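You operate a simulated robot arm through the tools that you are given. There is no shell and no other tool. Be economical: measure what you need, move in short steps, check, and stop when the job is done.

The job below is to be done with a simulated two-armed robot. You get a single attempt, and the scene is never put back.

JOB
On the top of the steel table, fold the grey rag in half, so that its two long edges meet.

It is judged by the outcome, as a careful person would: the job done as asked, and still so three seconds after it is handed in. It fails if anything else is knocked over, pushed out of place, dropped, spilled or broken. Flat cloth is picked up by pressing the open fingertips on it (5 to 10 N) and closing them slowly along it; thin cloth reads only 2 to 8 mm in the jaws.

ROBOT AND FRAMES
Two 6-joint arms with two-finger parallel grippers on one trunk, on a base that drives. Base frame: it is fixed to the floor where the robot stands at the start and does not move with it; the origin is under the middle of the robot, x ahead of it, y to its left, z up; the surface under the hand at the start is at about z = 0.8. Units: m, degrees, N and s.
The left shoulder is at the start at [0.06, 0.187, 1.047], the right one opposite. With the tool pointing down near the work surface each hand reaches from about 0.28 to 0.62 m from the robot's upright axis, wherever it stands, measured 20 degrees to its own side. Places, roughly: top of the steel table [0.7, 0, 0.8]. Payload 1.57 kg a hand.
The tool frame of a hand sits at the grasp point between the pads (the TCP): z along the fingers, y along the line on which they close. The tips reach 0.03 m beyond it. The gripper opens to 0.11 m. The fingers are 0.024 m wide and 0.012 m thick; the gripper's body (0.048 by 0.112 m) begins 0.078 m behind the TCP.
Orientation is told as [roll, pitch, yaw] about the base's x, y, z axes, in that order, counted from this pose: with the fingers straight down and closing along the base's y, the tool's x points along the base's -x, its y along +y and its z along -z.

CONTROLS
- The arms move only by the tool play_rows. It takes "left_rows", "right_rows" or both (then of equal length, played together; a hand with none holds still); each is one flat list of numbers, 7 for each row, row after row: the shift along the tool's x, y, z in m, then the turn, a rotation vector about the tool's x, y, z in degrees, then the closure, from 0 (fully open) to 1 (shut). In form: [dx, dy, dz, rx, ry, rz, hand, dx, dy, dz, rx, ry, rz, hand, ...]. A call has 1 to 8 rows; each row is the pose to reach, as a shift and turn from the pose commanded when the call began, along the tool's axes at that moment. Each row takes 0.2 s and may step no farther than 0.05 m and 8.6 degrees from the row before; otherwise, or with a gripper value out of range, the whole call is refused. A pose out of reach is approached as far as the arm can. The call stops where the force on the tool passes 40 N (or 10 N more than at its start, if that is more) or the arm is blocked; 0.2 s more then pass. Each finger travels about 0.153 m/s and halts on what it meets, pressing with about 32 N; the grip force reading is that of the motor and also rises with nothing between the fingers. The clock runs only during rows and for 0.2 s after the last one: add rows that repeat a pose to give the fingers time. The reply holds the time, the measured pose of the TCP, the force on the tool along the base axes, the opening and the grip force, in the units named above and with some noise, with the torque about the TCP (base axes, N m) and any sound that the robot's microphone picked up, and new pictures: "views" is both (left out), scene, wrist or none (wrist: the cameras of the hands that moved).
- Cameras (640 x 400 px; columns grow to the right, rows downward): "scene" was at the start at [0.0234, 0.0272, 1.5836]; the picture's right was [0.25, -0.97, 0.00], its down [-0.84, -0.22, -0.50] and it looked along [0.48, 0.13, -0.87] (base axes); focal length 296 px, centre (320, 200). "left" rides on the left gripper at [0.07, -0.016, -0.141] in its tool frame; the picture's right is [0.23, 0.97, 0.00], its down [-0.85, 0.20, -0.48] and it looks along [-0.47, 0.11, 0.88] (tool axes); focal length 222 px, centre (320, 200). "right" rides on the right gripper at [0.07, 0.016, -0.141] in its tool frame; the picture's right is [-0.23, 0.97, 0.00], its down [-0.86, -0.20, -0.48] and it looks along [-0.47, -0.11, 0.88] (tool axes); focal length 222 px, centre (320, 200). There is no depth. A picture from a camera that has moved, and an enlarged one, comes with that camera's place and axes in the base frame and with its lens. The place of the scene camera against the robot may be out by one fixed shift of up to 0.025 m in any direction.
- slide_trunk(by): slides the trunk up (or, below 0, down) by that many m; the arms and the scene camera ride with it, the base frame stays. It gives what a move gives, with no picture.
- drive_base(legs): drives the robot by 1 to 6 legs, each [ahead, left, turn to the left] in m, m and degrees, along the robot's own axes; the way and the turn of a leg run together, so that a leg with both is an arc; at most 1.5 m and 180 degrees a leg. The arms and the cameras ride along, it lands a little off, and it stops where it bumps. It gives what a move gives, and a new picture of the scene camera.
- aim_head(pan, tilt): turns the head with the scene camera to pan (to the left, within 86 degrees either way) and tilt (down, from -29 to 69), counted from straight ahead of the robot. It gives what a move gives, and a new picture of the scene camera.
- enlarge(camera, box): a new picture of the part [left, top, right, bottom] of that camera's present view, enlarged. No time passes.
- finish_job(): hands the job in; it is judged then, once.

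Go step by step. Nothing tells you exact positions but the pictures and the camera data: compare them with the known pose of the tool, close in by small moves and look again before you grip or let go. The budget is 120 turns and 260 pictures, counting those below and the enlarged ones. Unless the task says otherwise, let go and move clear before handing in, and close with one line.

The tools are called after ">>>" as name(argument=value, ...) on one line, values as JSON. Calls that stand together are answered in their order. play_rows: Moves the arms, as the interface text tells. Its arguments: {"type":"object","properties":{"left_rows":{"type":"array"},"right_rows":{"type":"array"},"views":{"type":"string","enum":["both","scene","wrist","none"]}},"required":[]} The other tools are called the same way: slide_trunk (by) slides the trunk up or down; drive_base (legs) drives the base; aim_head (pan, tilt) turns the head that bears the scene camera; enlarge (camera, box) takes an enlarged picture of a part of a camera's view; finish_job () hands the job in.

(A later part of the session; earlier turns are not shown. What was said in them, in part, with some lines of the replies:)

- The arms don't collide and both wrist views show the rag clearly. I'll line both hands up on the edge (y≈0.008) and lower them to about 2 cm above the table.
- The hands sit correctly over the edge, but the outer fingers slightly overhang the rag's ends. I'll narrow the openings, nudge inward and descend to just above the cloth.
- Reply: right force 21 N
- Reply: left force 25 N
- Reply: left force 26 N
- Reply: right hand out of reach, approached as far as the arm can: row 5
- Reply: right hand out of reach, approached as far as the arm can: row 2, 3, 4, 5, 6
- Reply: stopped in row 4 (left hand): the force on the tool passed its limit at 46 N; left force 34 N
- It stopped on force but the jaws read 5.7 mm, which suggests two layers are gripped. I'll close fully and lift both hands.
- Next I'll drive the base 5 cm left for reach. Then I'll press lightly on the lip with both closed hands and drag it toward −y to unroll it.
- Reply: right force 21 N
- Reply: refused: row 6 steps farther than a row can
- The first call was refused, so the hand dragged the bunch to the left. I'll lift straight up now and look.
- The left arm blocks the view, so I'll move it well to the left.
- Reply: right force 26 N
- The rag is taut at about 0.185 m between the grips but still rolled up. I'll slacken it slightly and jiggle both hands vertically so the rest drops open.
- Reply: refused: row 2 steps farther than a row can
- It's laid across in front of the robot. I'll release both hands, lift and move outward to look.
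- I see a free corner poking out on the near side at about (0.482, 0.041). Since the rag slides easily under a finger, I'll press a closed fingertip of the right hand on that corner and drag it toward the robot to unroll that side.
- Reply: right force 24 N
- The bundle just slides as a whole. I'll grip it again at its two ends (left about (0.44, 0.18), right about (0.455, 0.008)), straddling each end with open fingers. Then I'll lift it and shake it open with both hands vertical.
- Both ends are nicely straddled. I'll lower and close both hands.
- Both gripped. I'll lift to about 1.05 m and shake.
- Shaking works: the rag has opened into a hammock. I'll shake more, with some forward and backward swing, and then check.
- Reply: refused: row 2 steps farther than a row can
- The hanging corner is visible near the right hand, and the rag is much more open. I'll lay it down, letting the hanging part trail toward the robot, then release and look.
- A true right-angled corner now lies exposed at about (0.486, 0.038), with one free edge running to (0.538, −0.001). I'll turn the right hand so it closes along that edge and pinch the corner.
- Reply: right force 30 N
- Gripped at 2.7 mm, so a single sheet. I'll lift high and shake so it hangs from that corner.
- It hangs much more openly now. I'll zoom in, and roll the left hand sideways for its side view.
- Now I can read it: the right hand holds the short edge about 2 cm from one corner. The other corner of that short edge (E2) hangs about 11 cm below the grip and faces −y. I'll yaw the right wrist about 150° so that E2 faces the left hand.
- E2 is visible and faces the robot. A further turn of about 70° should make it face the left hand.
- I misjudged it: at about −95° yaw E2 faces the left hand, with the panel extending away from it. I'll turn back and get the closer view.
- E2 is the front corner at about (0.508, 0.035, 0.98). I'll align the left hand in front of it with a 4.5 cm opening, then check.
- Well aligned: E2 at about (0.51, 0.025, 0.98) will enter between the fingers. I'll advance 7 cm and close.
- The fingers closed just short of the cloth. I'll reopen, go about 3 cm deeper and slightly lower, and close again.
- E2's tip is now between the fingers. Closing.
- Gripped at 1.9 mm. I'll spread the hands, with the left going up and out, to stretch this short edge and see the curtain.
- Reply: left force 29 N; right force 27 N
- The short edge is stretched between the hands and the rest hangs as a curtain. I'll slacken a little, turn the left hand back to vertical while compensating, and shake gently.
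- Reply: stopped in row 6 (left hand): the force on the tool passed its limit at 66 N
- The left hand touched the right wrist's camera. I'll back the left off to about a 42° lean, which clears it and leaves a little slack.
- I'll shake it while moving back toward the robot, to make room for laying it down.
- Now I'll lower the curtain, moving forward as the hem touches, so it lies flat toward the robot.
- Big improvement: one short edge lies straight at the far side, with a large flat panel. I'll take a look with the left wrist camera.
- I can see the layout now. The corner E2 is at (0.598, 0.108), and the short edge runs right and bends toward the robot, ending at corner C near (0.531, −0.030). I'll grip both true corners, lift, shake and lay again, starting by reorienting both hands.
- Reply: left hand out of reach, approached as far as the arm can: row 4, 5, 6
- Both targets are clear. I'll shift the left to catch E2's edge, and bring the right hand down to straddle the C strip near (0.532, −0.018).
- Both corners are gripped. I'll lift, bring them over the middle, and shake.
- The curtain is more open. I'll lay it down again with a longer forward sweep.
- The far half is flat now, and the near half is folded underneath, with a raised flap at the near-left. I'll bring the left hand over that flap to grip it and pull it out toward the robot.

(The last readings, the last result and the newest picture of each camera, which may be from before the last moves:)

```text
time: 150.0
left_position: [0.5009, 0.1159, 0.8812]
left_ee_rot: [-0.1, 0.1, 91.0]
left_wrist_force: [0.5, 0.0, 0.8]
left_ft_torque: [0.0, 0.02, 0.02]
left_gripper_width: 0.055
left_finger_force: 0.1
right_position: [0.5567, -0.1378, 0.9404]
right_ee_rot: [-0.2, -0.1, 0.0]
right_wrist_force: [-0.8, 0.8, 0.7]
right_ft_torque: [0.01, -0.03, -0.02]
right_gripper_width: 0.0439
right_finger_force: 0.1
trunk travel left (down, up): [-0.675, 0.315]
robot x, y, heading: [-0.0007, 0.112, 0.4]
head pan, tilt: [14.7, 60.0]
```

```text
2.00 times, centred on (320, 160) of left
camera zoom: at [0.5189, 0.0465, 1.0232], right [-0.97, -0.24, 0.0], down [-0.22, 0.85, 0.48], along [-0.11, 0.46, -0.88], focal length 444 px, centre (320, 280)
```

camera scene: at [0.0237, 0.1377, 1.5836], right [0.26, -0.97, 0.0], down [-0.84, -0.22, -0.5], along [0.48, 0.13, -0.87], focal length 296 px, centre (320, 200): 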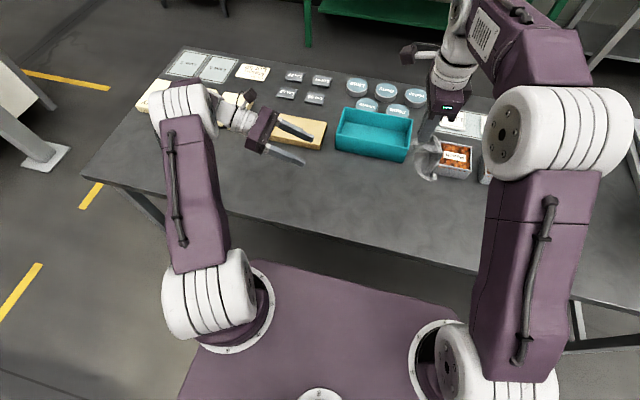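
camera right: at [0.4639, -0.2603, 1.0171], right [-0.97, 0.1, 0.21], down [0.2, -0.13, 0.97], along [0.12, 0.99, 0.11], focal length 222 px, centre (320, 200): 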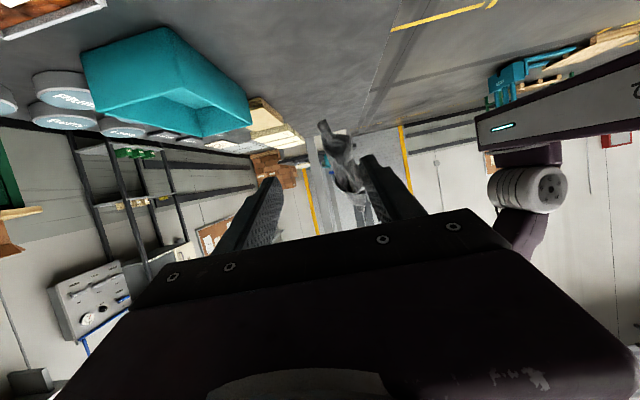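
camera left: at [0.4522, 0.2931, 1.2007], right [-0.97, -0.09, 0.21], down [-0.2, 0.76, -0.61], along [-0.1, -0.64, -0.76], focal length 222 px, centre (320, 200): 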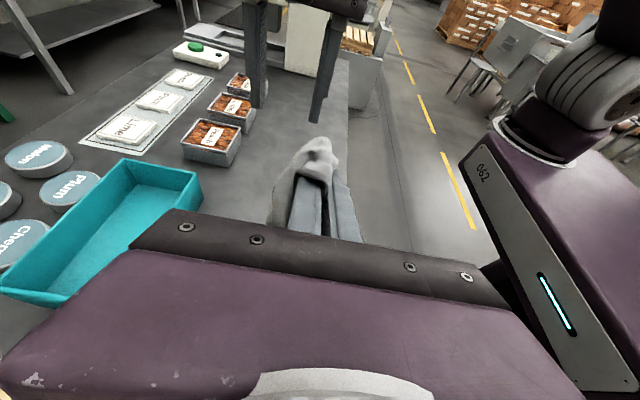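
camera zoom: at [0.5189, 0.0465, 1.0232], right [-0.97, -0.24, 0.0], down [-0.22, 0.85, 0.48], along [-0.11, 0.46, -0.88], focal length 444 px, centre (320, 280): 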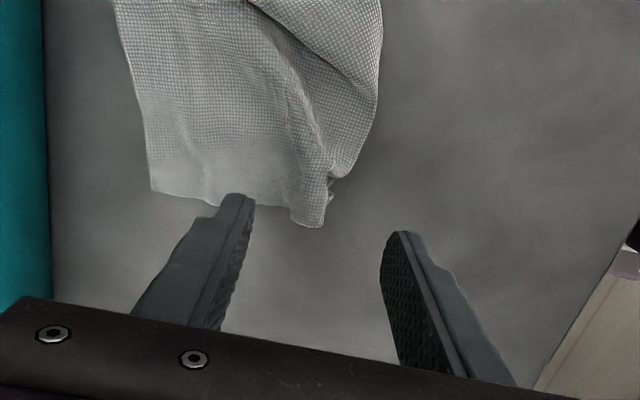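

The flap lies between the fingers at about (0.507, 0.125). I'll lower and close on it.

>>> play_rows(left_rows=[-0.008, -0.005, 0.02, 0, 0, 0, 0.55, -0.008, -0.005, 0.047, 0, 0, 0, 0.58, -0.008, -0.005, 0.047, 0, 0, 0, 0.68, -0.008, -0.005, 0.047, 0, 0, 0, 0.78, -0.008, -0.005, 0.047, 0, 0, 0, 0.88, -0.008, -0.005, 0.047, 0, 0, 0, 1, -0.008, -0.005, 0.047, 0, 0, 0, 1], views="none")

>>> enlarge(camera="left", box=[200, 60, 440, 260])

```text
time: 151.6
left_position: [0.5069, 0.1231, 0.8354]
left_ee_rot: [-0.2, 0.0, 91.0]
left_wrist_force: [0.2, 0.6, 0.4]
left_ft_torque: [0.0, -0.02, 0.01]
left_gripper_width: 0.0025
left_finger_force: 24.2
right_position: [0.5562, -0.1373, 0.9407]
right_ee_rot: [-0.2, -0.1, 0.1]
right_wrist_force: [0.5, -0.2, 0.0]
right_ft_torque: [0.03, -0.01, 0.02]
right_gripper_width: 0.044
right_finger_force: 0.1
trunk travel left (down, up): [-0.675, 0.315]
robot x, y, heading: [0.0016, 0.1136, 0.3]
head pan, tilt: [14.7, 60.0]
```

```text
2.00 times, centred on (320, 160) of left
camera zoom: at [0.5239, 0.0534, 0.9773], right [-0.97, -0.24, 0.0], down [-0.22, 0.85, 0.48], along [-0.11, 0.46, -0.88], focal length 444 px, centre (320, 280)
```

zoom: 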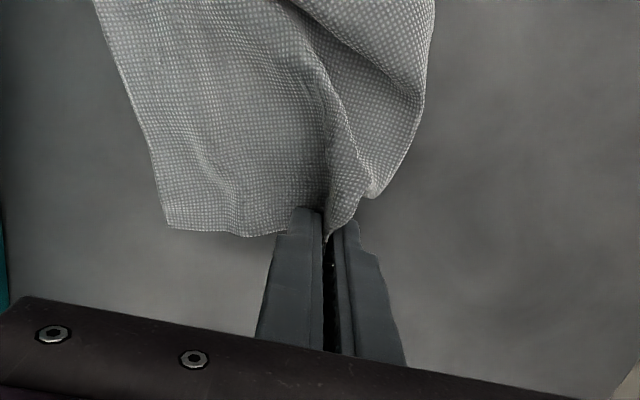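

Gripping here would only tug the main edge. The folded-under far corner (D) peeks out on the right near (0.548, −0.014). I'll use the left to pin the flat panel near E2, and bring the right hand over D to grip it and pull it out.

>>> play_rows(left_rows=[0, 0, 0, 0, 0, 0, 0.8, 0, 0, 0, 0, 0, 0, 0.6, 0, 0, -0.03, 0, 0, 0, 0.6, 0.01, -0.03, -0.035, 0, 0, 0, 0.8, 0.018, -0.053, -0.035, 0, 0, 0, 1, 0.018, -0.053, -0.02, 0, 0, 0, 1], right_rows=[0.002, 0.04, 0, 0, 0, 0, 0.6, 0.006, 0.08, 0, 0, 0, 0, 0.6, 0.01, 0.115, 0, 0, 0, 0, 0.6, 0.01, 0.115, 0.03, 0, 0, 0, 0.6, 0.01, 0.115, 0.06, 0, 0, 0, 0.6, 0.01, 0.115, 0.06, 0, 0, 0, 0.6], views="none")

>>> enlarge(camera="right", box=[220, 40, 500, 240])

>>> enlarge(camera="scene", box=[370, 160, 430, 205])

```text
time: 152.5
left_position: [0.5089, 0.1274, 0.8599]
left_ee_rot: [1.3, -0.9, 90.8]
left_wrist_force: [1.4, 1.9, -2.4]
left_ft_torque: [-0.05, 0.22, 0.17]
left_gripper_width: 0.0219
left_finger_force: 0.1
right_position: [0.5537, -0.0246, 0.939]
right_ee_rot: [-0.3, -1.3, -0.3]
right_wrist_force: [-1.0, -2.3, 3.0]
right_ft_torque: [0.34, 0.03, 0.1]
right_gripper_width: 0.044
right_finger_force: 0.1
trunk travel left (down, up): [-0.675, 0.315]
robot x, y, heading: [-0.0011, 0.1092, 0.2]
head pan, tilt: [14.7, 60.0]
stopped in row 4 (left hand): the force on the tool passed its limit at 66 N (the readings are from after the stop); the commanded pose is now the measured one
```

```text
2.00 times, centred on (360, 140) of right
camera zoom: at [0.4797, -0.0077, 1.0772], right [0.23, 0.97, 0.0], down [0.84, -0.2, 0.5], along [0.49, -0.12, -0.87], focal length 444 px, centre (240, 320)
```

zoom: 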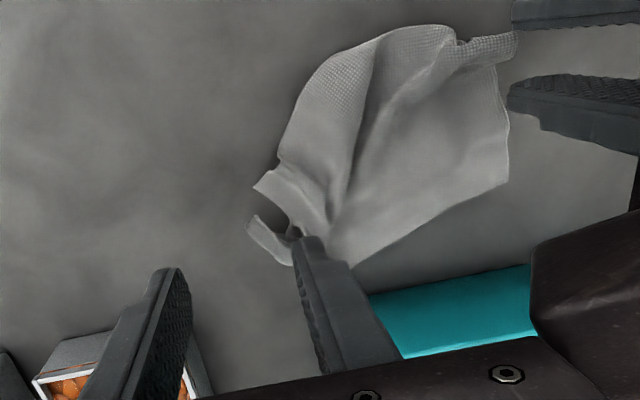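

```text
8.89 times, centred on (400, 182) of scene
camera zoom: at [0.0242, 0.1378, 1.5836], right [0.26, -0.97, 0.0], down [-0.84, -0.22, -0.5], along [0.48, 0.13, -0.87], focal length 2635 px, centre (-391, 356)
```

zoom: 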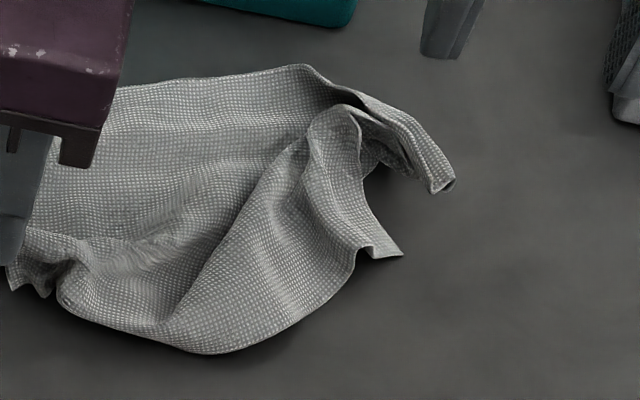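

The hands brushed each other, so I'll move the left away first and turn the right hand to close along x for gripping D, with its camera on the far side from the left hand.

>>> play_rows(left_rows=[-0.02, 0.01, -0.03, 0, 0, 0, 0.6, -0.06, 0.02, -0.05, 0, 0, 0, 0.7, -0.1, 0.02, -0.06, 0, 0, 0, 1, -0.14, 0.02, -0.06, 0, 0, 0, 1], views="none")

>>> play_rows(right_rows=[0, -0.01, 0, 0, 0, -8.5, 0.6, 0, -0.02, 0, 0, 0, -17, 0.6, 0, -0.02, 0, 0, 0, -25.5, 0.6, 0, -0.02, 0, 0, 0, -34, 0.6, 0, -0.02, 0, 0, 0, -42.5, 0.6, 0, -0.02, 0, 0, 0, -51, 0.6, 0, -0.02, 0, 0, 0, -59.5, 0.6, 0, -0.02, 0, 0, 0, -68, 0.6], views="none")

>>> play_rows(right_rows=[0, 0, 0.02, 0, 0, -8.5, 0.6, 0, 0, 0.04, 0, 0, -17, 0.6, 0, 0, 0.06, 0, 0, -22, 0.6], views="none")

>>> enlarge(camera="right", box=[200, 60, 440, 260])

```text
time: 153.5
left_position: [0.4872, 0.2689, 0.9223]
left_ee_rot: [1.3, -0.8, 90.9]
left_wrist_force: [-0.5, 0.4, -0.5]
left_ft_torque: [-0.01, -0.02, 0.02]
left_gripper_width: 0.0
left_finger_force: 21.1
right_position: [0.5535, -0.0247, 0.9387]
right_ee_rot: [-0.3, -1.3, -0.3]
right_wrist_force: [-0.6, -0.2, 0.2]
right_ft_torque: [-0.02, -0.03, 0.03]
right_gripper_width: 0.0442
right_finger_force: 0.1
trunk travel left (down, up): [-0.675, 0.315]
robot x, y, heading: [-0.003, 0.1068, 0.4]
head pan, tilt: [14.7, 60.0]
```

```text
time: 155.3
left_position: [0.4872, 0.2683, 0.9227]
left_ee_rot: [1.2, -0.8, 90.8]
left_wrist_force: [1.0, 0.5, -0.1]
left_ft_torque: [0.01, 0.03, 0.0]
left_gripper_width: 0.0001
left_finger_force: 21.6
right_position: [0.553, -0.0445, 0.9382]
right_ee_rot: [-1.4, -0.2, 67.9]
right_wrist_force: [0.6, -0.1, 0.2]
right_ft_torque: [0.01, -0.02, 0.01]
right_gripper_width: 0.0439
right_finger_force: 0.2
trunk travel left (down, up): [-0.675, 0.315]
robot x, y, heading: [0.001, 0.1087, 0.1]
head pan, tilt: [14.7, 60.0]
```

```text
time: 156.1
left_position: [0.4886, 0.2669, 0.9228]
left_ee_rot: [1.2, -1.0, 90.8]
left_wrist_force: [0.0, 0.5, 0.4]
left_ft_torque: [-0.01, -0.02, -0.02]
left_gripper_width: 0.0
left_finger_force: 21.5
right_position: [0.5557, -0.0454, 0.8769]
right_ee_rot: [-1.3, 0.3, 89.8]
right_wrist_force: [0.0, -0.9, 0.8]
right_ft_torque: [0.0, 0.0, -0.01]
right_gripper_width: 0.0439
right_finger_force: 0.0
trunk travel left (down, up): [-0.675, 0.315]
robot x, y, heading: [-0.0008, 0.1067, 0.0]
head pan, tilt: [14.7, 60.0]
```

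```text
2.00 times, centred on (320, 160) of right
camera zoom: at [0.5345, -0.1144, 1.0169], right [-0.97, 0.23, -0.02], down [0.19, 0.86, 0.48], along [0.13, 0.46, -0.88], focal length 444 px, centre (320, 280)
```

zoom: 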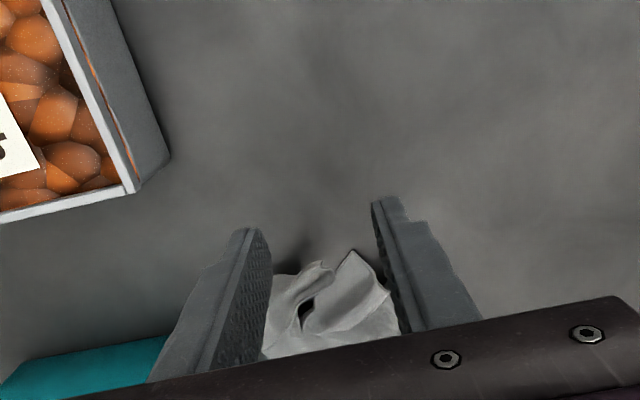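

D's tip is at (0.546, −0.015), with C's flap right beside it at x≈0.57. I'll set the opening to about 2.8 cm and grip D alone.

>>> play_rows(right_rows=[-0.012, 0.008, 0, -1.3, 0, 0, 0.745, -0.025, 0.0137, 0.01, -1.3, 0, 0, 0.745, -0.038, 0.0137, 0.025, -1.3, 0, 0, 0.745, -0.038, 0.0137, 0.044, -1.3, 0, 0, 0.745, -0.038, 0.0137, 0.0455, -1.3, 0, 0, 0.8, -0.038, 0.0137, 0.0455, -1.3, 0, 0, 0.88, -0.038, 0.0137, 0.0455, -1.3, 0, 0, 1, -0.038, 0.0137, 0.0455, -1.3, 0, 0, 1], views="none")

>>> enlarge(camera="right", box=[200, 60, 440, 260])

```text
time: 157.9
left_position: [0.4875, 0.2677, 0.9236]
left_ee_rot: [1.2, -0.8, 90.7]
left_wrist_force: [0.5, 0.3, 0.4]
left_ft_torque: [0.01, 0.04, 0.0]
left_gripper_width: 0.0
left_finger_force: 21.3
right_position: [0.5422, -0.0068, 0.8318]
right_ee_rot: [-0.1, 0.2, 89.7]
right_wrist_force: [0.0, 0.4, 5.5]
right_ft_torque: [0.01, -0.1, 0.04]
right_gripper_width: 0.002
right_finger_force: 24.0
trunk travel left (down, up): [-0.675, 0.315]
robot x, y, heading: [0.0006, 0.113, 0.4]
head pan, tilt: [14.7, 60.0]
```

```text
2.00 times, centred on (320, 160) of right
camera zoom: at [0.5247, -0.0763, 0.9732], right [-0.97, 0.23, 0.0], down [0.2, 0.86, 0.47], along [0.11, 0.46, -0.88], focal length 444 px, centre (320, 280)
```

zoom: 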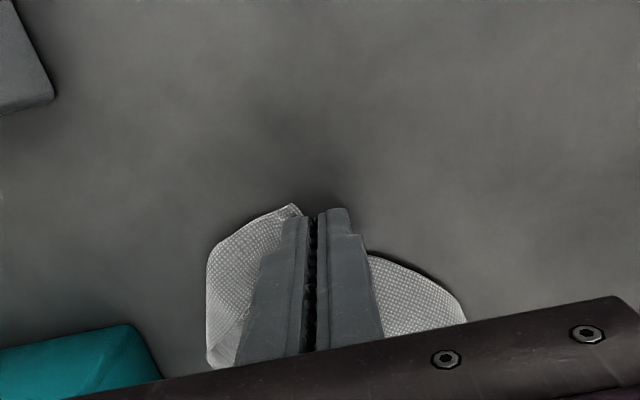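

D is gripped. Next I'll pin the flat panel near E2 with the closed left fingertips.

>>> play_rows(left_rows=[0.04, -0.02, 0, -1.2, 0.8, 0, 1, 0.08, -0.04, 0, -1.2, 0.8, 0, 1, 0.12, -0.06, 0, -1.2, 0.8, 0, 1, 0.154, -0.0675, 0.03, -1.2, 0.8, 0, 1, 0.154, -0.0675, 0.065, -1.2, 0.8, 0, 1, 0.154, -0.0675, 0.094, -1.2, 0.8, 0, 1], views="none")

```text
time: 159.3
left_position: [0.5529, 0.1133, 0.8316]
left_ee_rot: [1.6, 0.1, 90.8]
left_wrist_force: [3.7, 1.3, 27.7]
left_ft_torque: [0.18, -0.37, -0.04]
left_gripper_width: 0.0
left_finger_force: 22.1
right_position: [0.5394, -0.0069, 0.8342]
right_ee_rot: [-0.2, 0.3, 89.7]
right_wrist_force: [-0.8, 0.8, 0.0]
right_ft_torque: [-0.05, -0.04, -0.02]
right_gripper_width: 0.0022
right_finger_force: 23.9
trunk travel left (down, up): [-0.675, 0.315]
robot x, y, heading: [0.002, 0.1125, 0.2]
head pan, tilt: [14.7, 60.0]
```

Pinned at 28 N. Now I'll pull D out toward the robot with the right hand, low over the table.

>>> play_rows(right_rows=[0.015, 0, -0.015, 0, 0, 0, 1, 0.025, 0.03, -0.02, 0, 0, 0, 1, 0.025, 0.06, -0.02, 0, 0, 0, 1, 0.025, 0.09, -0.02, 0, 0, 0, 1, 0.025, 0.115, -0.015, 0, 0, 0, 1, 0.025, 0.135, -0.008, 0, 0, 0, 1, 0.025, 0.14, -0.002, 0, 0, 0, 1], views="none")

>>> enlarge(camera="scene", box=[340, 150, 430, 225])

```text
time: 159.7
left_position: [0.5551, 0.1123, 0.8316]
left_ee_rot: [1.6, 0.2, 90.8]
left_wrist_force: [-2.5, 0.7, 18.5]
left_ft_torque: [0.13, 0.0, 0.01]
left_gripper_width: 0.0
left_finger_force: 21.8
right_position: [0.5421, -0.0147, 0.8405]
right_ee_rot: [0.0, 0.2, 89.8]
right_wrist_force: [0.6, 1.0, -0.2]
right_ft_torque: [0.01, 0.01, -0.02]
right_gripper_width: 0.0024
right_finger_force: 24.5
trunk travel left (down, up): [-0.675, 0.315]
robot x, y, heading: [-0.0017, 0.1137, 0.2]
head pan, tilt: [14.7, 60.0]
stopped in row 1 (left hand): the force on the tool passed its limit at 40 N (the readings are from after the stop); the commanded pose is now the measured one
```

```text
5.33 times, centred on (385, 188) of scene
camera zoom: at [0.0218, 0.1372, 1.5834], right [0.26, -0.97, 0.0], down [-0.84, -0.22, -0.5], along [0.48, 0.13, -0.87], focal length 1581 px, centre (-27, 267)
```

zoom: 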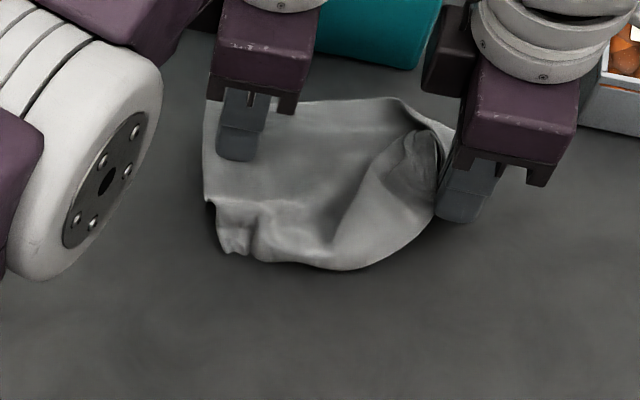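

Left's force limit tripped; it's now at 18 N. Continuing the pull.

>>> play_rows(right_rows=[0.01, 0.005, -0.012, 0, 0, 0, 1, 0.018, 0.03, -0.014, 0, 0, 0, 1, 0.018, 0.06, -0.014, 0, 0, 0, 1, 0.018, 0.09, -0.014, 0, 0, 0, 1, 0.018, 0.115, -0.01, 0, 0, 0, 1, 0.018, 0.135, -0.002, 0, 0, 0, 1, 0.018, 0.14, 0.004, 0, 0, 0, 1], views="none")

>>> enlarge(camera="scene", box=[340, 150, 430, 225])

```text
time: 161.3
left_position: [0.5528, 0.1122, 0.8314]
left_ee_rot: [1.7, 0.1, 90.7]
left_wrist_force: [-0.7, -3.1, 32.2]
left_ft_torque: [0.08, -0.2, -0.06]
left_gripper_width: 0.0
left_finger_force: 20.9
right_position: [0.4005, -0.0315, 0.8374]
right_ee_rot: [-0.3, 0.4, 89.8]
right_wrist_force: [4.7, 4.6, 0.8]
right_ft_torque: [0.07, -0.17, -0.07]
right_gripper_width: 0.0022
right_finger_force: 23.5
trunk travel left (down, up): [-0.675, 0.315]
robot x, y, heading: [-0.0009, 0.1096, -0.0]
head pan, tilt: [14.7, 60.0]
```

```text
5.33 times, centred on (385, 188) of scene
camera zoom: at [0.0193, 0.1376, 1.5838], right [0.26, -0.97, 0.0], down [-0.84, -0.22, -0.5], along [0.49, 0.13, -0.86], focal length 1581 px, centre (-27, 267)
```

zoom: 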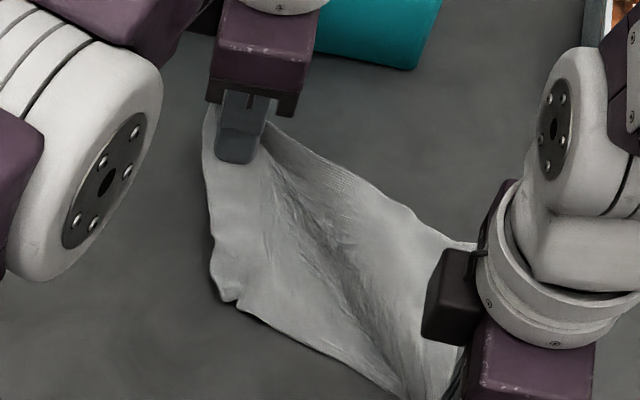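

Excellent: the rag unrolled into a nearly flat single sheet, stretched on its diagonal. I'll release, lift both hands clear and look.

>>> play_rows(right_rows=[0, -0.004, 0, 0, 0, 0, 0.85, 0, -0.004, 0, 0, 0, 0, 0.65, 0, -0.004, -0.03, 0, 0, 0, 0.65, 0.03, 0, -0.06, 0, 0, 0, 0.65, 0.07, 0, -0.08, 0, 0, 0, 0.65, 0.11, 0, -0.09, 0, 0, 0, 0.65], left_rows=[0, 0, -0.01, 0, 0, 0, 1, 0, 0, -0.03, 0, 0, 0, 1, -0.01, 0, -0.06, 0, 0, 0, 0.8, -0.05, 0, -0.08, 0, 0, 0, 0.65, -0.09, 0, -0.08, 0, 0, 0, 0.65, -0.13, 0, -0.08, 0, 0, 0, 0.65], views="none")

>>> enlarge(camera="scene", box=[345, 150, 435, 225])

```text
time: 162.7
left_position: [0.5839, 0.2306, 0.9085]
left_ee_rot: [1.5, 0.1, 90.9]
left_wrist_force: [0.0, 0.3, 0.1]
left_ft_torque: [-0.02, -0.04, 0.03]
left_gripper_width: 0.0386
left_finger_force: 0.0
left hand out of reach, approached as far as the arm can: row 3, 4, 5, 6
right_position: [0.4005, -0.1422, 0.9278]
right_ee_rot: [0.0, 0.2, 89.8]
right_wrist_force: [0.4, -0.6, -1.3]
right_ft_torque: [0.0, -0.04, 0.0]
right_gripper_width: 0.0386
right_finger_force: 0.0
trunk travel left (down, up): [-0.675, 0.315]
robot x, y, heading: [-0.0, 0.1126, 0.3]
head pan, tilt: [14.7, 60.0]
```

```text
5.33 times, centred on (390, 188) of scene
camera zoom: at [0.0229, 0.1372, 1.5834], right [0.26, -0.97, 0.0], down [-0.84, -0.22, -0.5], along [0.48, 0.13, -0.87], focal length 1581 px, centre (-53, 267)
```

zoom: 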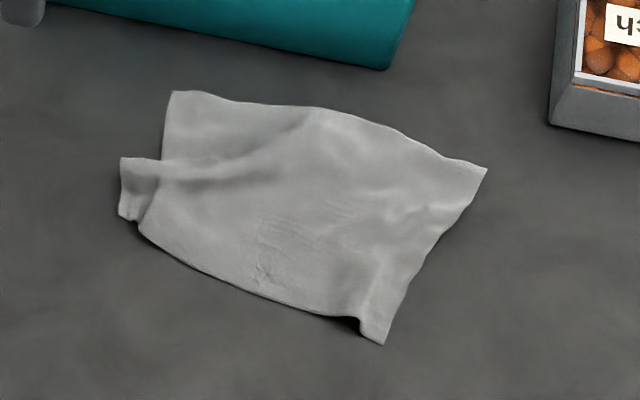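

The rag is now nearly flat, and its long edges run across the robot: the far one from (0.591, 0.140) to (0.585, −0.052), the near one from D (0.453, −0.007) to A′ (0.498, 0.149). I'll grip the near edge at both ends, lift it as a curtain, lay the bottom half, then bring the held edge back onto the free edge, which avoids a lip. First I turn both hands to close along y.

>>> play_rows(left_rows=[0.01, 0.012, 0, 0, 0, 8.5, 0.6, 0.02, 0.024, 0, 0, 0, 17, 0.6, 0.03, 0.036, 0, 0, 0, 25.5, 0.6, 0.04, 0.048, 0, 0, 0, 34, 0.6, 0.05, 0.06, 0, 0, 0, 42.5, 0.6, 0.06, 0.072, 0, 0, 0, 51, 0.6, 0.07, 0.082, 0, 0, 0, 59.5, 0.6, 0.08, 0.09, 0, 0, 0, 68, 0.6], right_rows=[-0.02, -0.008, 0, 0, 0, 8.5, 0.6, -0.04, -0.016, 0, 0, 0, 17, 0.6, -0.06, -0.024, 0, 0, 0, 25.5, 0.6, -0.08, -0.032, 0, 0, 0, 34, 0.6, -0.1, -0.04, 0, 0, 0, 42.5, 0.6, -0.115, -0.048, 0, 0, 0, 51, 0.6, -0.13, -0.055, 0, 0, 0, 59.5, 0.6, -0.137, -0.06, 0, 0, 0, 68, 0.6], views="none")

>>> play_rows(left_rows=[0, 0, 0.01, 0, 0, 8.5, 0.6, 0, 0, 0.02, 0, 0, 17, 0.6, 0, 0, 0.04, 0, 0, 23, 0.6], right_rows=[0, 0, 0.01, 0, 0, 8.5, 0.6, 0, 0, 0.03, 0, 0, 17, 0.6, 0, 0, 0.06, 0, 0, 22, 0.6], views="none")

>>> enlarge(camera="left", box=[200, 60, 440, 260])

>>> enlarge(camera="right", box=[200, 60, 440, 260])

```text
time: 164.5
left_position: [0.4658, 0.1616, 0.9112]
left_ee_rot: [0.7, 1.8, 22.7]
left_wrist_force: [-1.0, -0.5, -0.5]
left_ft_torque: [-0.01, 0.02, 0.0]
left_gripper_width: 0.0443
left_finger_force: 0.1
right_position: [0.462, -0.0061, 0.9258]
right_ee_rot: [-0.4, 0.0, 21.6]
right_wrist_force: [-0.2, -0.3, -0.1]
right_ft_torque: [0.01, 0.0, 0.02]
right_gripper_width: 0.044
right_finger_force: 0.0
trunk travel left (down, up): [-0.675, 0.315]
robot x, y, heading: [0.0002, 0.1078, 0.4]
head pan, tilt: [14.7, 60.0]
```

```text
time: 165.3
left_position: [0.4677, 0.161, 0.8711]
left_ee_rot: [-0.1, 2.1, -0.3]
left_wrist_force: [0.3, -0.5, -0.6]
left_ft_torque: [-0.01, 0.02, 0.02]
left_gripper_width: 0.044
left_finger_force: 0.1
right_position: [0.4625, -0.0055, 0.8663]
right_ee_rot: [-0.3, 0.0, -0.3]
right_wrist_force: [0.3, -0.5, -0.5]
right_ft_torque: [-0.01, 0.03, -0.03]
right_gripper_width: 0.0441
right_finger_force: 0.0
trunk travel left (down, up): [-0.675, 0.315]
robot x, y, heading: [0.0023, 0.1115, 0.1]
head pan, tilt: [14.7, 60.0]
```

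```text
2.00 times, centred on (320, 160) of left
camera zoom: at [0.4021, 0.1462, 1.0151], right [-0.22, 0.97, 0.01], down [0.87, 0.2, 0.45], along [0.44, 0.1, -0.89], focal length 444 px, centre (320, 280)
```

zoom: 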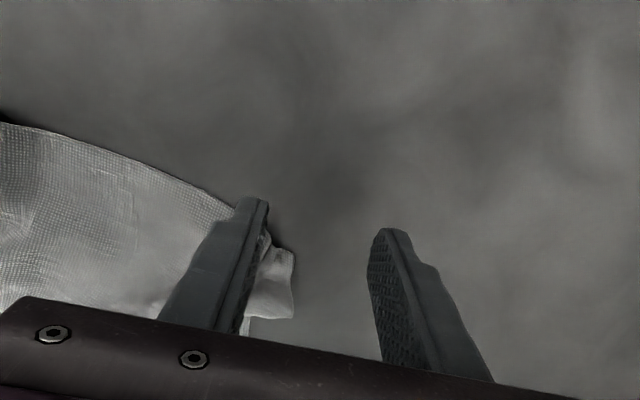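

```text
2.00 times, centred on (320, 160) of right
camera zoom: at [0.3934, 0.0118, 1.0063], right [0.23, 0.97, 0.0], down [0.85, -0.2, 0.48], along [0.46, -0.12, -0.88], focal length 444 px, centre (320, 280)
5 turns are left
```

zoom: 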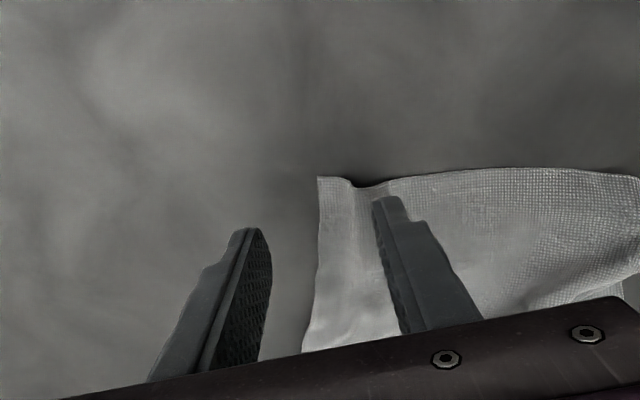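

Few turns remain, so I'll grip both ends of the near edge now, with the left at about (0.497, 0.142) and the right at about (0.453, 0.018).

>>> play_rows(left_rows=[-0.015, -0.01, 0.01, 0, 0, 0, 0.55, -0.029, -0.019, 0.025, 0, 0, 0, 0.55, -0.029, -0.019, 0.0412, 0, 0, 0, 0.55, -0.029, -0.019, 0.0412, 0, 0, 0, 0.64, -0.029, -0.019, 0.0412, 0, 0, 0, 0.74, -0.029, -0.019, 0.0412, 0, 0, 0, 0.85, -0.029, -0.019, 0.041, 0, 0, 0, 1, -0.029, -0.019, 0.041, 0, 0, 0, 1], right_rows=[0.005, 0.012, 0.01, 0, 0, 0, 0.72, 0.0095, 0.0225, 0.025, 0, 0, 0, 0.72, 0.0095, 0.0225, 0.0367, 0, 0, 0, 0.72, 0.0095, 0.0225, 0.0367, 0, 0, 0, 0.78, 0.0095, 0.0225, 0.0367, 0, 0, 0, 0.84, 0.0095, 0.0225, 0.0367, 0, 0, 0, 0.9, 0.0095, 0.0225, 0.0365, 0, 0, 0, 1, 0.0095, 0.0225, 0.0365, 0, 0, 0, 1], views="none")

>>> enlarge(camera="scene", box=[345, 150, 435, 225])

```text
time: 167.1
left_position: [0.4913, 0.141, 0.8317]
left_ee_rot: [-0.2, 1.8, -0.2]
left_wrist_force: [-1.1, -8.9, 9.0]
left_ft_torque: [-0.31, -0.03, -0.04]
left_gripper_width: 0.0033
left_finger_force: 24.1
right_position: [0.4515, 0.0173, 0.8315]
right_ee_rot: [-0.2, -0.3, -0.3]
right_wrist_force: [3.4, 7.2, 20.6]
right_ft_torque: [0.24, -0.27, 0.09]
right_gripper_width: 0.0026
right_finger_force: 23.7
trunk travel left (down, up): [-0.675, 0.315]
robot x, y, heading: [0.0005, 0.1111, 0.2]
head pan, tilt: [14.7, 60.0]
```

```text
5.33 times, centred on (390, 188) of scene
camera zoom: at [0.0201, 0.1375, 1.5838], right [0.26, -0.97, 0.0], down [-0.84, -0.22, -0.5], along [0.49, 0.13, -0.86], focal length 1581 px, centre (-53, 267)
4 turns are left
```

zoom: 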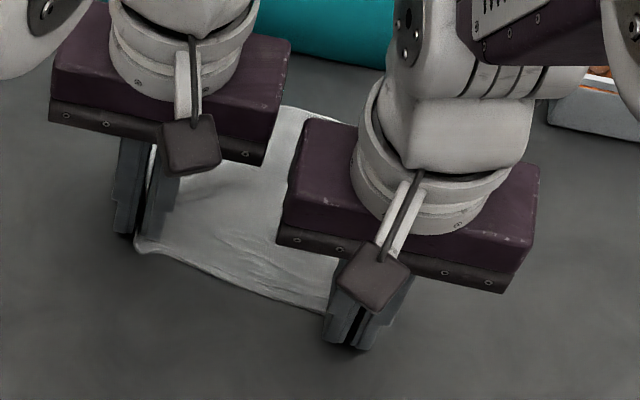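

Both ends are gripped. In one go I'll lift, shake, lay the lower half while moving forward, and bring the held edge back over it, then look before releasing.

>>> play_rows(left_rows=[0.006, 0, -0.04, 0, 0, 0, 1, 0.012, 0, -0.08, 0, 0, 0, 1, 0.019, 0, -0.12, 0, 0, 0, 1, 0.025, 0, -0.16, 0, 0, 0, 1, 0.031, 0, -0.2, 0, 0, 0, 1, 0.031, 0, -0.16, 0, 0, 0, 1, 0.031, 0, -0.2, 0, 0, 0, 1, 0.031, 0, -0.16, 0, 0, 0, 1], right_rows=[-0.002, 0, -0.04, 0, 0, 0, 1, -0.004, 0, -0.08, 0, 0, 0, 1, -0.006, 0, -0.12, 0, 0, 0, 1, -0.008, 0, -0.16, 0, 0, 0, 1, -0.0085, 0, -0.2, 0, 0, 0, 1, -0.0085, 0, -0.16, 0, 0, 0, 1, -0.0085, 0, -0.2, 0, 0, 0, 1, -0.0085, 0, -0.16, 0, 0, 0, 1], views="none")

>>> play_rows(left_rows=[0, 0, -0.04, 0, 0, 0, 1, 0, 0, 0, 0, 0, 0, 1, 0, 0, -0.04, 0, 0, 0, 1, 0, 0, 0, 0, 0, 0, 1, 0, 0, -0.04, 0, 0, 0, 1, 0, 0, -0.04, 0, 0, 0, 1, 0, 0, -0.04, 0, 0, 0, 1, 0, 0, -0.04, 0, 0, 0, 1], right_rows=[0, 0, -0.04, 0, 0, 0, 1, 0, 0, 0, 0, 0, 0, 1, 0, 0, -0.04, 0, 0, 0, 1, 0, 0, 0, 0, 0, 0, 1, 0, 0, -0.04, 0, 0, 0, 1, 0, 0, -0.04, 0, 0, 0, 1, 0, 0, -0.04, 0, 0, 0, 1, 0, 0, -0.04, 0, 0, 0, 1], views="none")

>>> enlarge(camera="scene", box=[330, 120, 450, 225])

>>> play_rows(left_rows=[0, 0, 0.035, 0, 0, 0, 1, 0, 0, 0.055, 0, 0, 0, 1, -0.012, 0, 0.075, 0, 0, 0, 1, -0.03, 0, 0.09, 0, 0, 0, 1, -0.05, 0, 0.105, 0, 0, 0, 1, -0.068, 0, 0.12, 0, 0, 0, 1, -0.0735, 0, 0.128, 0, 0, 0, 1, -0.0735, 0, 0.128, 0, 0, 0, 1], right_rows=[0, 0, 0.035, 0, 0, 0, 1, 0, 0, 0.055, 0, 0, 0, 1, -0.012, 0, 0.075, 0, 0, 0, 1, -0.03, 0, 0.09, 0, 0, 0, 1, -0.05, 0, 0.105, 0, 0, 0, 1, -0.068, 0, 0.12, 0, 0, 0, 1, -0.0735, 0, 0.128, 0, 0, 0, 1, -0.0735, 0, 0.128, 0, 0, 0, 1], views="none")

>>> enlarge(camera="scene", box=[330, 140, 450, 225])

>>> enlarge(camera="left", box=[120, 40, 440, 260])

>>> enlarge(camera="right", box=[200, 40, 520, 260])

```text
time: 168.9
left_position: [0.4703, 0.144, 0.9895]
left_ee_rot: [-0.1, 2.0, -0.2]
left_wrist_force: [1.6, -6.0, -0.2]
left_ft_torque: [-0.21, 0.02, 0.03]
left_gripper_width: 0.0031
left_finger_force: 24.7
right_position: [0.4606, 0.017, 0.9884]
right_ee_rot: [-0.2, 0.1, -0.3]
right_wrist_force: [1.0, 7.1, -0.3]
right_ft_torque: [0.22, 0.05, 0.1]
right_gripper_width: 0.0023
right_finger_force: 24.4
trunk travel left (down, up): [-0.675, 0.315]
robot x, y, heading: [0.0002, 0.1095, 0.0]
head pan, tilt: [14.7, 60.0]
```

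```text
time: 170.7
left_position: [0.4668, 0.1419, 1.0295]
left_ee_rot: [0.0, 1.9, -0.2]
left_wrist_force: [-0.7, -4.8, 0.8]
left_ft_torque: [-0.14, 0.0, 0.03]
left_gripper_width: 0.003
left_finger_force: 24.6
right_position: [0.4616, 0.0161, 1.029]
right_ee_rot: [-0.3, 0.0, -0.3]
right_wrist_force: [-0.7, 4.9, -0.7]
right_ft_torque: [0.18, -0.01, 0.06]
right_gripper_width: 0.0022
right_finger_force: 24.0
trunk travel left (down, up): [-0.675, 0.315]
robot x, y, heading: [0.0021, 0.1138, 0.1]
head pan, tilt: [14.7, 60.0]
```

```text
3.81 times, centred on (390, 172) of scene
camera zoom: at [0.0227, 0.1376, 1.5836], right [0.26, -0.97, 0.0], down [-0.84, -0.22, -0.5], along [0.48, 0.13, -0.87], focal length 1129 px, centre (53, 305)
```

zoom: 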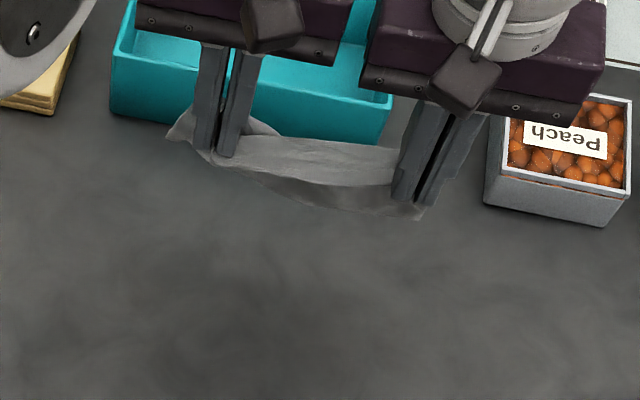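

```text
time: 172.5
left_position: [0.5396, 0.1419, 0.9002]
left_ee_rot: [-0.1, 1.9, -0.2]
left_wrist_force: [0.9, -4.4, 0.0]
left_ft_torque: [-0.18, 0.03, -0.01]
left_gripper_width: 0.0034
left_finger_force: 24.2
right_position: [0.5346, 0.0169, 0.8987]
right_ee_rot: [-0.4, 0.0, -0.3]
right_wrist_force: [-0.8, 5.4, -0.2]
right_ft_torque: [0.15, -0.02, 0.05]
right_gripper_width: 0.0021
right_finger_force: 23.7
trunk travel left (down, up): [-0.675, 0.315]
robot x, y, heading: [0.0002, 0.1079, -0.1]
head pan, tilt: [14.7, 60.0]
```

```text
4.71 times, centred on (390, 182) of scene
camera zoom: at [0.0235, 0.1377, 1.5836], right [0.26, -0.97, 0.0], down [-0.84, -0.22, -0.5], along [0.48, 0.13, -0.87], focal length 1395 px, centre (-9, 282)
```

zoom: 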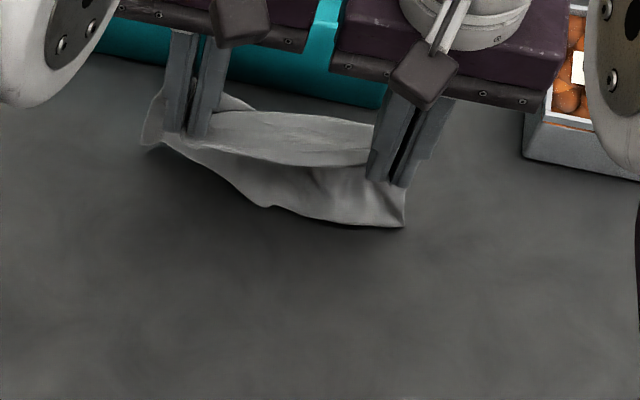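

```text
1.82 times, centred on (280, 150) of left
camera zoom: at [0.474, 0.1269, 1.044], right [-0.22, 0.97, 0.01], down [0.87, 0.2, 0.45], along [0.44, 0.11, -0.89], focal length 404 px, centre (393, 291)
```

zoom: 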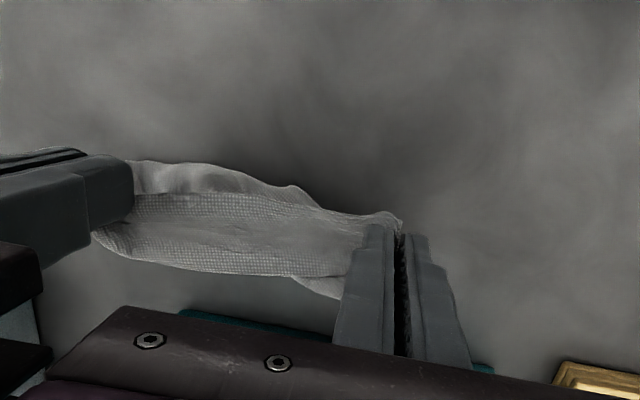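

```text
1.82 times, centred on (360, 150) of right
camera zoom: at [0.4642, 0.0335, 1.0394], right [0.23, 0.97, -0.01], down [0.85, -0.2, 0.48], along [0.47, -0.12, -0.88], focal length 404 px, centre (247, 291)
3 turns are left
```

zoom: 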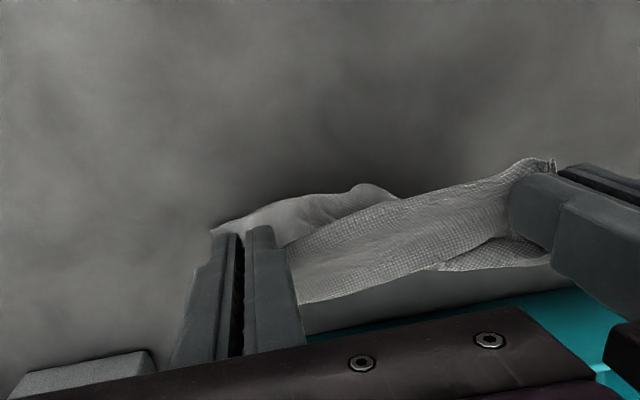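

The free hem lies right under the held edge (x≈0.54), with slack bulging forward, which is what I want. I'll lower the held edge onto the hem with a small forward-and-back arc, release, retreat and look.

>>> play_rows(left_rows=[-0.02, 0, 0.012, 0, 0, 0, 1, -0.035, 0, 0.028, 0, 0, 0, 1, -0.035, 0, 0.04, 0, 0, 0, 1, -0.022, 0, 0.05, 0, 0, 0, 1, -0.01, 0, 0.058, 0, 0, 0, 1, -0.004, 0, 0.064, 0, 0, 0, 1, -0.004, 0, 0.0665, 0, 0, 0, 1, -0.004, 0, 0.0665, 0, 0, 0, 1], right_rows=[-0.02, 0, 0.012, 0, 0, 0, 1, -0.035, 0, 0.028, 0, 0, 0, 1, -0.038, 0, 0.04, 0, 0, 0, 1, -0.025, 0, 0.05, 0, 0, 0, 1, -0.015, 0, 0.058, 0, 0, 0, 1, -0.009, 0, 0.063, 0, 0, 0, 1, -0.009, 0, 0.0655, 0, 0, 0, 1, -0.009, 0, 0.0655, 0, 0, 0, 1], views="none")

>>> play_rows(left_rows=[0, 0, 0, 0, 0, 0, 0.9, 0, 0, 0, 0, 0, 0, 0.78, 0, 0, -0.02, 0, 0, 0, 0.75, 0, 0, -0.06, 0, 0, 0, 0.75, 0, 0.02, -0.1, 0, 0, 0, 0.75, 0, 0.06, -0.11, 0, 0, 0, 0.75, 0, 0.1, -0.11, 0, 0, 0, 0.75, 0, 0.14, -0.11, 0, 0, 0, 0.75], right_rows=[0, 0, 0, 0, 0, 0, 0.9, 0, 0, 0, 0, 0, 0, 0.78, 0, 0, -0.02, 0, 0, 0, 0.75, 0, 0, -0.06, 0, 0, 0, 0.75, 0, -0.02, -0.1, 0, 0, 0, 0.75, 0, -0.06, -0.11, 0, 0, 0, 0.75, 0, -0.1, -0.11, 0, 0, 0, 0.75, 0, -0.13, -0.11, 0, 0, 0, 0.75], views="none")

>>> enlarge(camera="scene", box=[340, 145, 430, 205])

>>> enlarge(camera="right", box=[320, 40, 640, 240])

>>> enlarge(camera="left", box=[0, 40, 320, 240])

```text
time: 174.3
left_position: [0.5609, 0.1368, 0.8333]
left_ee_rot: [-0.1, 1.7, -0.1]
left_wrist_force: [2.3, 1.1, 18.7]
left_ft_torque: [-0.08, -0.21, -0.01]
left_gripper_width: 0.0031
left_finger_force: 23.7
left hand out of reach, approached as far as the arm can: row 2, 3, 4, 5, 6, 7, 8
right_position: [0.5428, 0.0174, 0.8357]
right_ee_rot: [-0.3, -0.1, -0.2]
right_wrist_force: [-0.4, 1.0, 1.2]
right_ft_torque: [0.01, -0.01, -0.02]
right_gripper_width: 0.0022
right_finger_force: 23.6
trunk travel left (down, up): [-0.675, 0.315]
robot x, y, heading: [-0.0014, 0.1083, 0.0]
head pan, tilt: [14.7, 60.0]
```

```text
time: 176.1
left_position: [0.5874, 0.2783, 0.9489]
left_ee_rot: [-0.1, 2.1, -0.2]
left_wrist_force: [0.2, 0.0, -0.2]
left_ft_torque: [-0.02, 0.01, -0.05]
left_gripper_width: 0.0277
left_finger_force: 0.0
left hand out of reach, approached as far as the arm can: row 4, 5, 6, 7, 8
right_position: [0.5425, -0.1122, 0.9461]
right_ee_rot: [-0.3, 0.0, -0.3]
right_wrist_force: [0.8, -0.6, 0.2]
right_ft_torque: [0.03, 0.03, 0.04]
right_gripper_width: 0.0275
right_finger_force: 0.1
trunk travel left (down, up): [-0.675, 0.315]
robot x, y, heading: [0.0028, 0.1097, 0.3]
head pan, tilt: [14.7, 60.0]
```

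```text
6.67 times, centred on (385, 175) of scene
camera zoom: at [0.0239, 0.1384, 1.5836], right [0.26, -0.97, 0.0], down [-0.84, -0.22, -0.5], along [0.48, 0.13, -0.87], focal length 1976 px, centre (-113, 367)
```

zoom: 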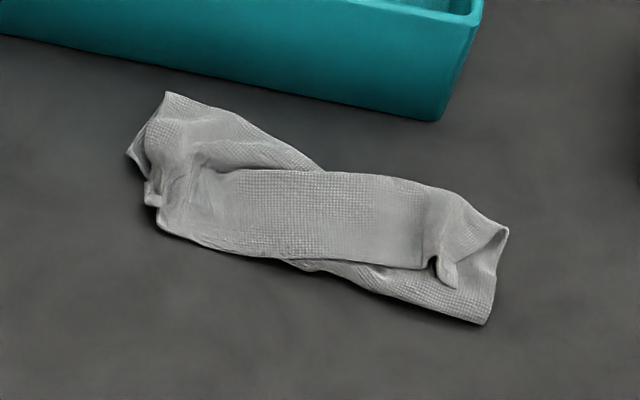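

```text
2.00 times, centred on (480, 140) of right
camera zoom: at [0.4719, -0.0954, 1.0874], right [0.23, 0.97, -0.01], down [0.85, -0.2, 0.48], along [0.47, -0.12, -0.88], focal length 444 px, centre (0, 320)
```

zoom: 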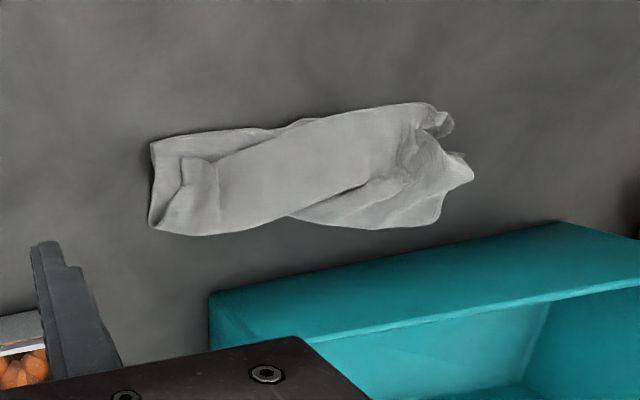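

```text
2.00 times, centred on (160, 140) of left
camera zoom: at [0.5227, 0.2631, 1.0932], right [-0.22, 0.97, 0.01], down [0.87, 0.2, 0.45], along [0.43, 0.1, -0.89], focal length 444 px, centre (640, 320)
2 turns are left
```

zoom: 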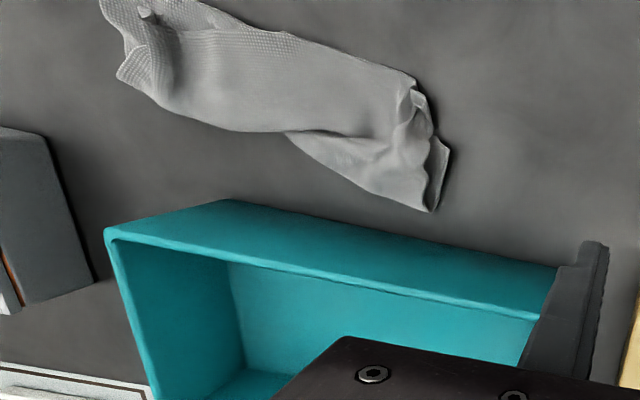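

It's folded in half lengthwise, but the top layer is slightly skewed: at the right end its edge sits about 2 cm behind the lower edge. With one corrective turn left, I'll pinch the raised tab at the right end, ease it 2 cm toward the robot, release and retreat.

>>> play_rows(right_rows=[-0.001, 0.04, 0, 0, 0, 0, 0.65, -0.003, 0.08, 0.02, 0, 0, 0, 0.62, -0.005, 0.121, 0.05, 0, 0, 0, 0.62, -0.005, 0.121, 0.085, 0, 0, 0, 0.62, -0.005, 0.121, 0.11, 0, 0, 0, 0.65, -0.005, 0.121, 0.1105, 0, 0, 0, 0.78, -0.005, 0.121, 0.1105, 0, 0, 0, 0.92, -0.005, 0.121, 0.1105, 0, 0, 0, 1], views="none")

>>> play_rows(right_rows=[0, 0, 0, 0, 0, 0, 1, 0, 0, -0.012, 0, 0, 0, 1, 0.01, -0.001, -0.014, 0, 0, 0, 1, 0.021, -0.002, -0.012, 0, 0, 0, 1, 0.022, -0.002, -0.002, 0, 0, 0, 1, 0.022, -0.002, -0.001, 0, 0, 0, 0.85, 0.022, -0.002, -0.001, 0, 0, 0, 0.72, 0.022, -0.002, -0.001, 0, 0, 0, 0.72], views="none")

>>> play_rows(right_rows=[0, 0, -0.02, 0, 0, 0, 0.72, 0, 0, -0.06, 0, 0, 0, 0.72, 0, -0.02, -0.1, 0, 0, 0, 0.72, 0, -0.06, -0.11, 0, 0, 0, 0.72, 0, -0.1, -0.11, 0, 0, 0, 0.72, 0, -0.13, -0.11, 0, 0, 0, 0.72], views="none")

>>> enlarge(camera="scene", box=[340, 145, 430, 205])

```text
refused: row 3 steps farther than a row can; nothing moved
```

```text
time: 177.9
left_position: [0.5876, 0.2768, 0.9486]
left_ee_rot: [-0.1, 2.1, -0.2]
left_wrist_force: [-0.2, -0.1, -0.4]
left_ft_torque: [0.01, -0.02, 0.0]
left_gripper_width: 0.0275
left_finger_force: 0.1
right_position: [0.5216, -0.1151, 0.9469]
right_ee_rot: [-0.3, 0.0, -0.3]
right_wrist_force: [-0.2, -0.7, 0.1]
right_ft_torque: [0.0, 0.03, -0.01]
right_gripper_width: 0.0309
right_finger_force: 0.0
trunk travel left (down, up): [-0.675, 0.315]
robot x, y, heading: [0.0022, 0.1108, 0.0]
head pan, tilt: [14.7, 60.0]
```

```text
time: 179.3
left_position: [0.5882, 0.2778, 0.9493]
left_ee_rot: [0.0, 2.0, -0.2]
left_wrist_force: [0.5, 0.2, 0.0]
left_ft_torque: [0.05, -0.03, 0.01]
left_gripper_width: 0.0276
left_finger_force: 0.0
right_position: [0.5187, -0.2467, 1.0575]
right_ee_rot: [-0.2, 0.1, -0.2]
right_wrist_force: [1.3, -0.1, 0.8]
right_ft_torque: [0.01, -0.01, 0.03]
right_gripper_width: 0.0306
right_finger_force: 0.1
trunk travel left (down, up): [-0.675, 0.315]
robot x, y, heading: [-0.0001, 0.1064, -0.0]
head pan, tilt: [14.7, 60.0]
```

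```text
6.67 times, centred on (385, 175) of scene
camera zoom: at [0.024, 0.1364, 1.5836], right [0.26, -0.97, 0.0], down [-0.84, -0.22, -0.5], along [0.48, 0.13, -0.87], focal length 1976 px, centre (-113, 367)
1 turns are left
```

zoom: 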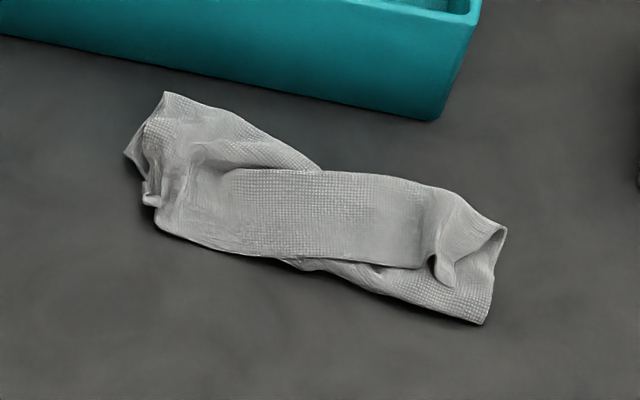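

The previous correction was refused, so the rag is unchanged. I'll make that same gentle correction with smaller steps, release, retreat, and hand in.

>>> play_rows(right_rows=[-0.004, 0.045, 0, 0, 0, 0, 0.72, -0.008, 0.09, 0.01, 0, 0, 0, 0.72, -0.012, 0.135, 0.02, 0, 0, 0, 0.72, -0.017, 0.18, 0.03, 0, 0, 0, 0.72, -0.022, 0.22, 0.05, 0, 0, 0, 0.72, -0.029, 0.256, 0.07, 0, 0, 0, 0.72, -0.029, 0.256, 0.115, 0, 0, 0, 0.72, -0.029, 0.256, 0.16, 0, 0, 0, 0.72], views="none")

>>> play_rows(right_rows=[0, 0, 0.03, 0, 0, 0, 0.72, 0, 0, 0.055, 0, 0, 0, 0.72, 0, 0, 0.061, 0, 0, 0, 0.74, 0, 0, 0.061, 0, 0, 0, 0.82, 0, 0, 0.061, 0, 0, 0, 0.92, 0, 0, 0.061, 0, 0, 0, 1, 0, 0, 0.061, 0, 0, 0, 1], views="none")

>>> play_rows(right_rows=[0, 0, -0.006, 0, 0, 0, 1, 0.01, -0.001, -0.008, 0, 0, 0, 1, 0.021, -0.002, -0.006, 0, 0, 0, 1, 0.022, -0.002, 0, 0, 0, 0, 1, 0.022, -0.002, 0, 0, 0, 0, 0.85, 0.022, -0.002, 0, 0, 0, 0, 0.72, 0.022, -0.002, 0, 0, 0, 0, 0.72], views="none")

>>> play_rows(right_rows=[0, 0, -0.02, 0, 0, 0, 0.72, 0, 0, -0.06, 0, 0, 0, 0.72, 0, -0.02, -0.1, 0, 0, 0, 0.72, 0, -0.06, -0.11, 0, 0, 0, 0.72, 0, -0.1, -0.11, 0, 0, 0, 0.72, 0, -0.13, -0.11, 0, 0, 0, 0.72], views="none")

>>> finish_job()

```text
time: 181.1
left_position: [0.5883, 0.2773, 0.9487]
left_ee_rot: [-0.1, 2.1, -0.2]
left_wrist_force: [0.4, 0.8, -0.2]
left_ft_torque: [0.0, 0.02, 0.03]
left_gripper_width: 0.0275
left_finger_force: 0.1
right_position: [0.5537, 0.0107, 0.8971]
right_ee_rot: [-0.3, 0.0, -0.3]
right_wrist_force: [-0.1, -0.5, -0.4]
right_ft_torque: [-0.01, 0.02, -0.02]
right_gripper_width: 0.031
right_finger_force: 0.0
trunk travel left (down, up): [-0.675, 0.315]
robot x, y, heading: [0.0009, 0.1115, 0.2]
head pan, tilt: [14.7, 60.0]
```

```text
time: 182.7
left_position: [0.5864, 0.2782, 0.9496]
left_ee_rot: [-0.1, 2.1, -0.2]
left_wrist_force: [0.3, -0.3, 0.2]
left_ft_torque: [0.0, 0.0, 0.0]
left_gripper_width: 0.0277
left_finger_force: 0.1
right_position: [0.5508, 0.0088, 0.835]
right_ee_rot: [-0.3, 0.0, -0.4]
right_wrist_force: [-0.1, -0.2, 1.2]
right_ft_torque: [0.01, -0.06, 0.01]
right_gripper_width: 0.0028
right_finger_force: 23.9
trunk travel left (down, up): [-0.675, 0.315]
robot x, y, heading: [-0.0004, 0.1121, -0.1]
head pan, tilt: [14.7, 60.0]
```

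```text
time: 184.3
left_position: [0.5881, 0.2787, 0.9488]
left_ee_rot: [-0.1, 2.2, -0.2]
left_wrist_force: [0.0, 0.3, 0.4]
left_ft_torque: [0.01, 0.0, -0.01]
left_gripper_width: 0.0276
left_finger_force: 0.0
right_position: [0.5282, 0.0087, 0.8342]
right_ee_rot: [-0.3, 0.0, -0.3]
right_wrist_force: [0.5, -0.6, 0.1]
right_ft_torque: [0.02, 0.0, -0.02]
right_gripper_width: 0.0308
right_finger_force: 0.2
trunk travel left (down, up): [-0.675, 0.315]
robot x, y, heading: [-0.0005, 0.1129, -0.1]
head pan, tilt: [14.7, 60.0]
```

```text
time: 185.7
left_position: [0.5868, 0.2777, 0.9504]
left_ee_rot: [-0.1, 2.1, -0.2]
left_wrist_force: [0.7, -0.7, -0.2]
left_ft_torque: [0.02, 0.0, 0.02]
left_gripper_width: 0.0277
left_finger_force: 0.1
right_position: [0.5282, -0.1214, 0.9456]
right_ee_rot: [-0.2, -0.1, -0.3]
right_wrist_force: [0.2, -0.1, -0.2]
right_ft_torque: [0.03, 0.0, 0.02]
right_gripper_width: 0.0309
right_finger_force: 0.1
trunk travel left (down, up): [-0.675, 0.315]
robot x, y, heading: [0.0002, 0.1117, 0.1]
head pan, tilt: [14.7, 60.0]
```

```text
The job is handed in.
```

I handed the job in with the rag folded roughly in half lengthwise, but it is wrinkled and I have not confirmed that its long edges meet: my last picture, taken before a final blind pull on the right-end tab, showed them about 2 cm apart at the right end.
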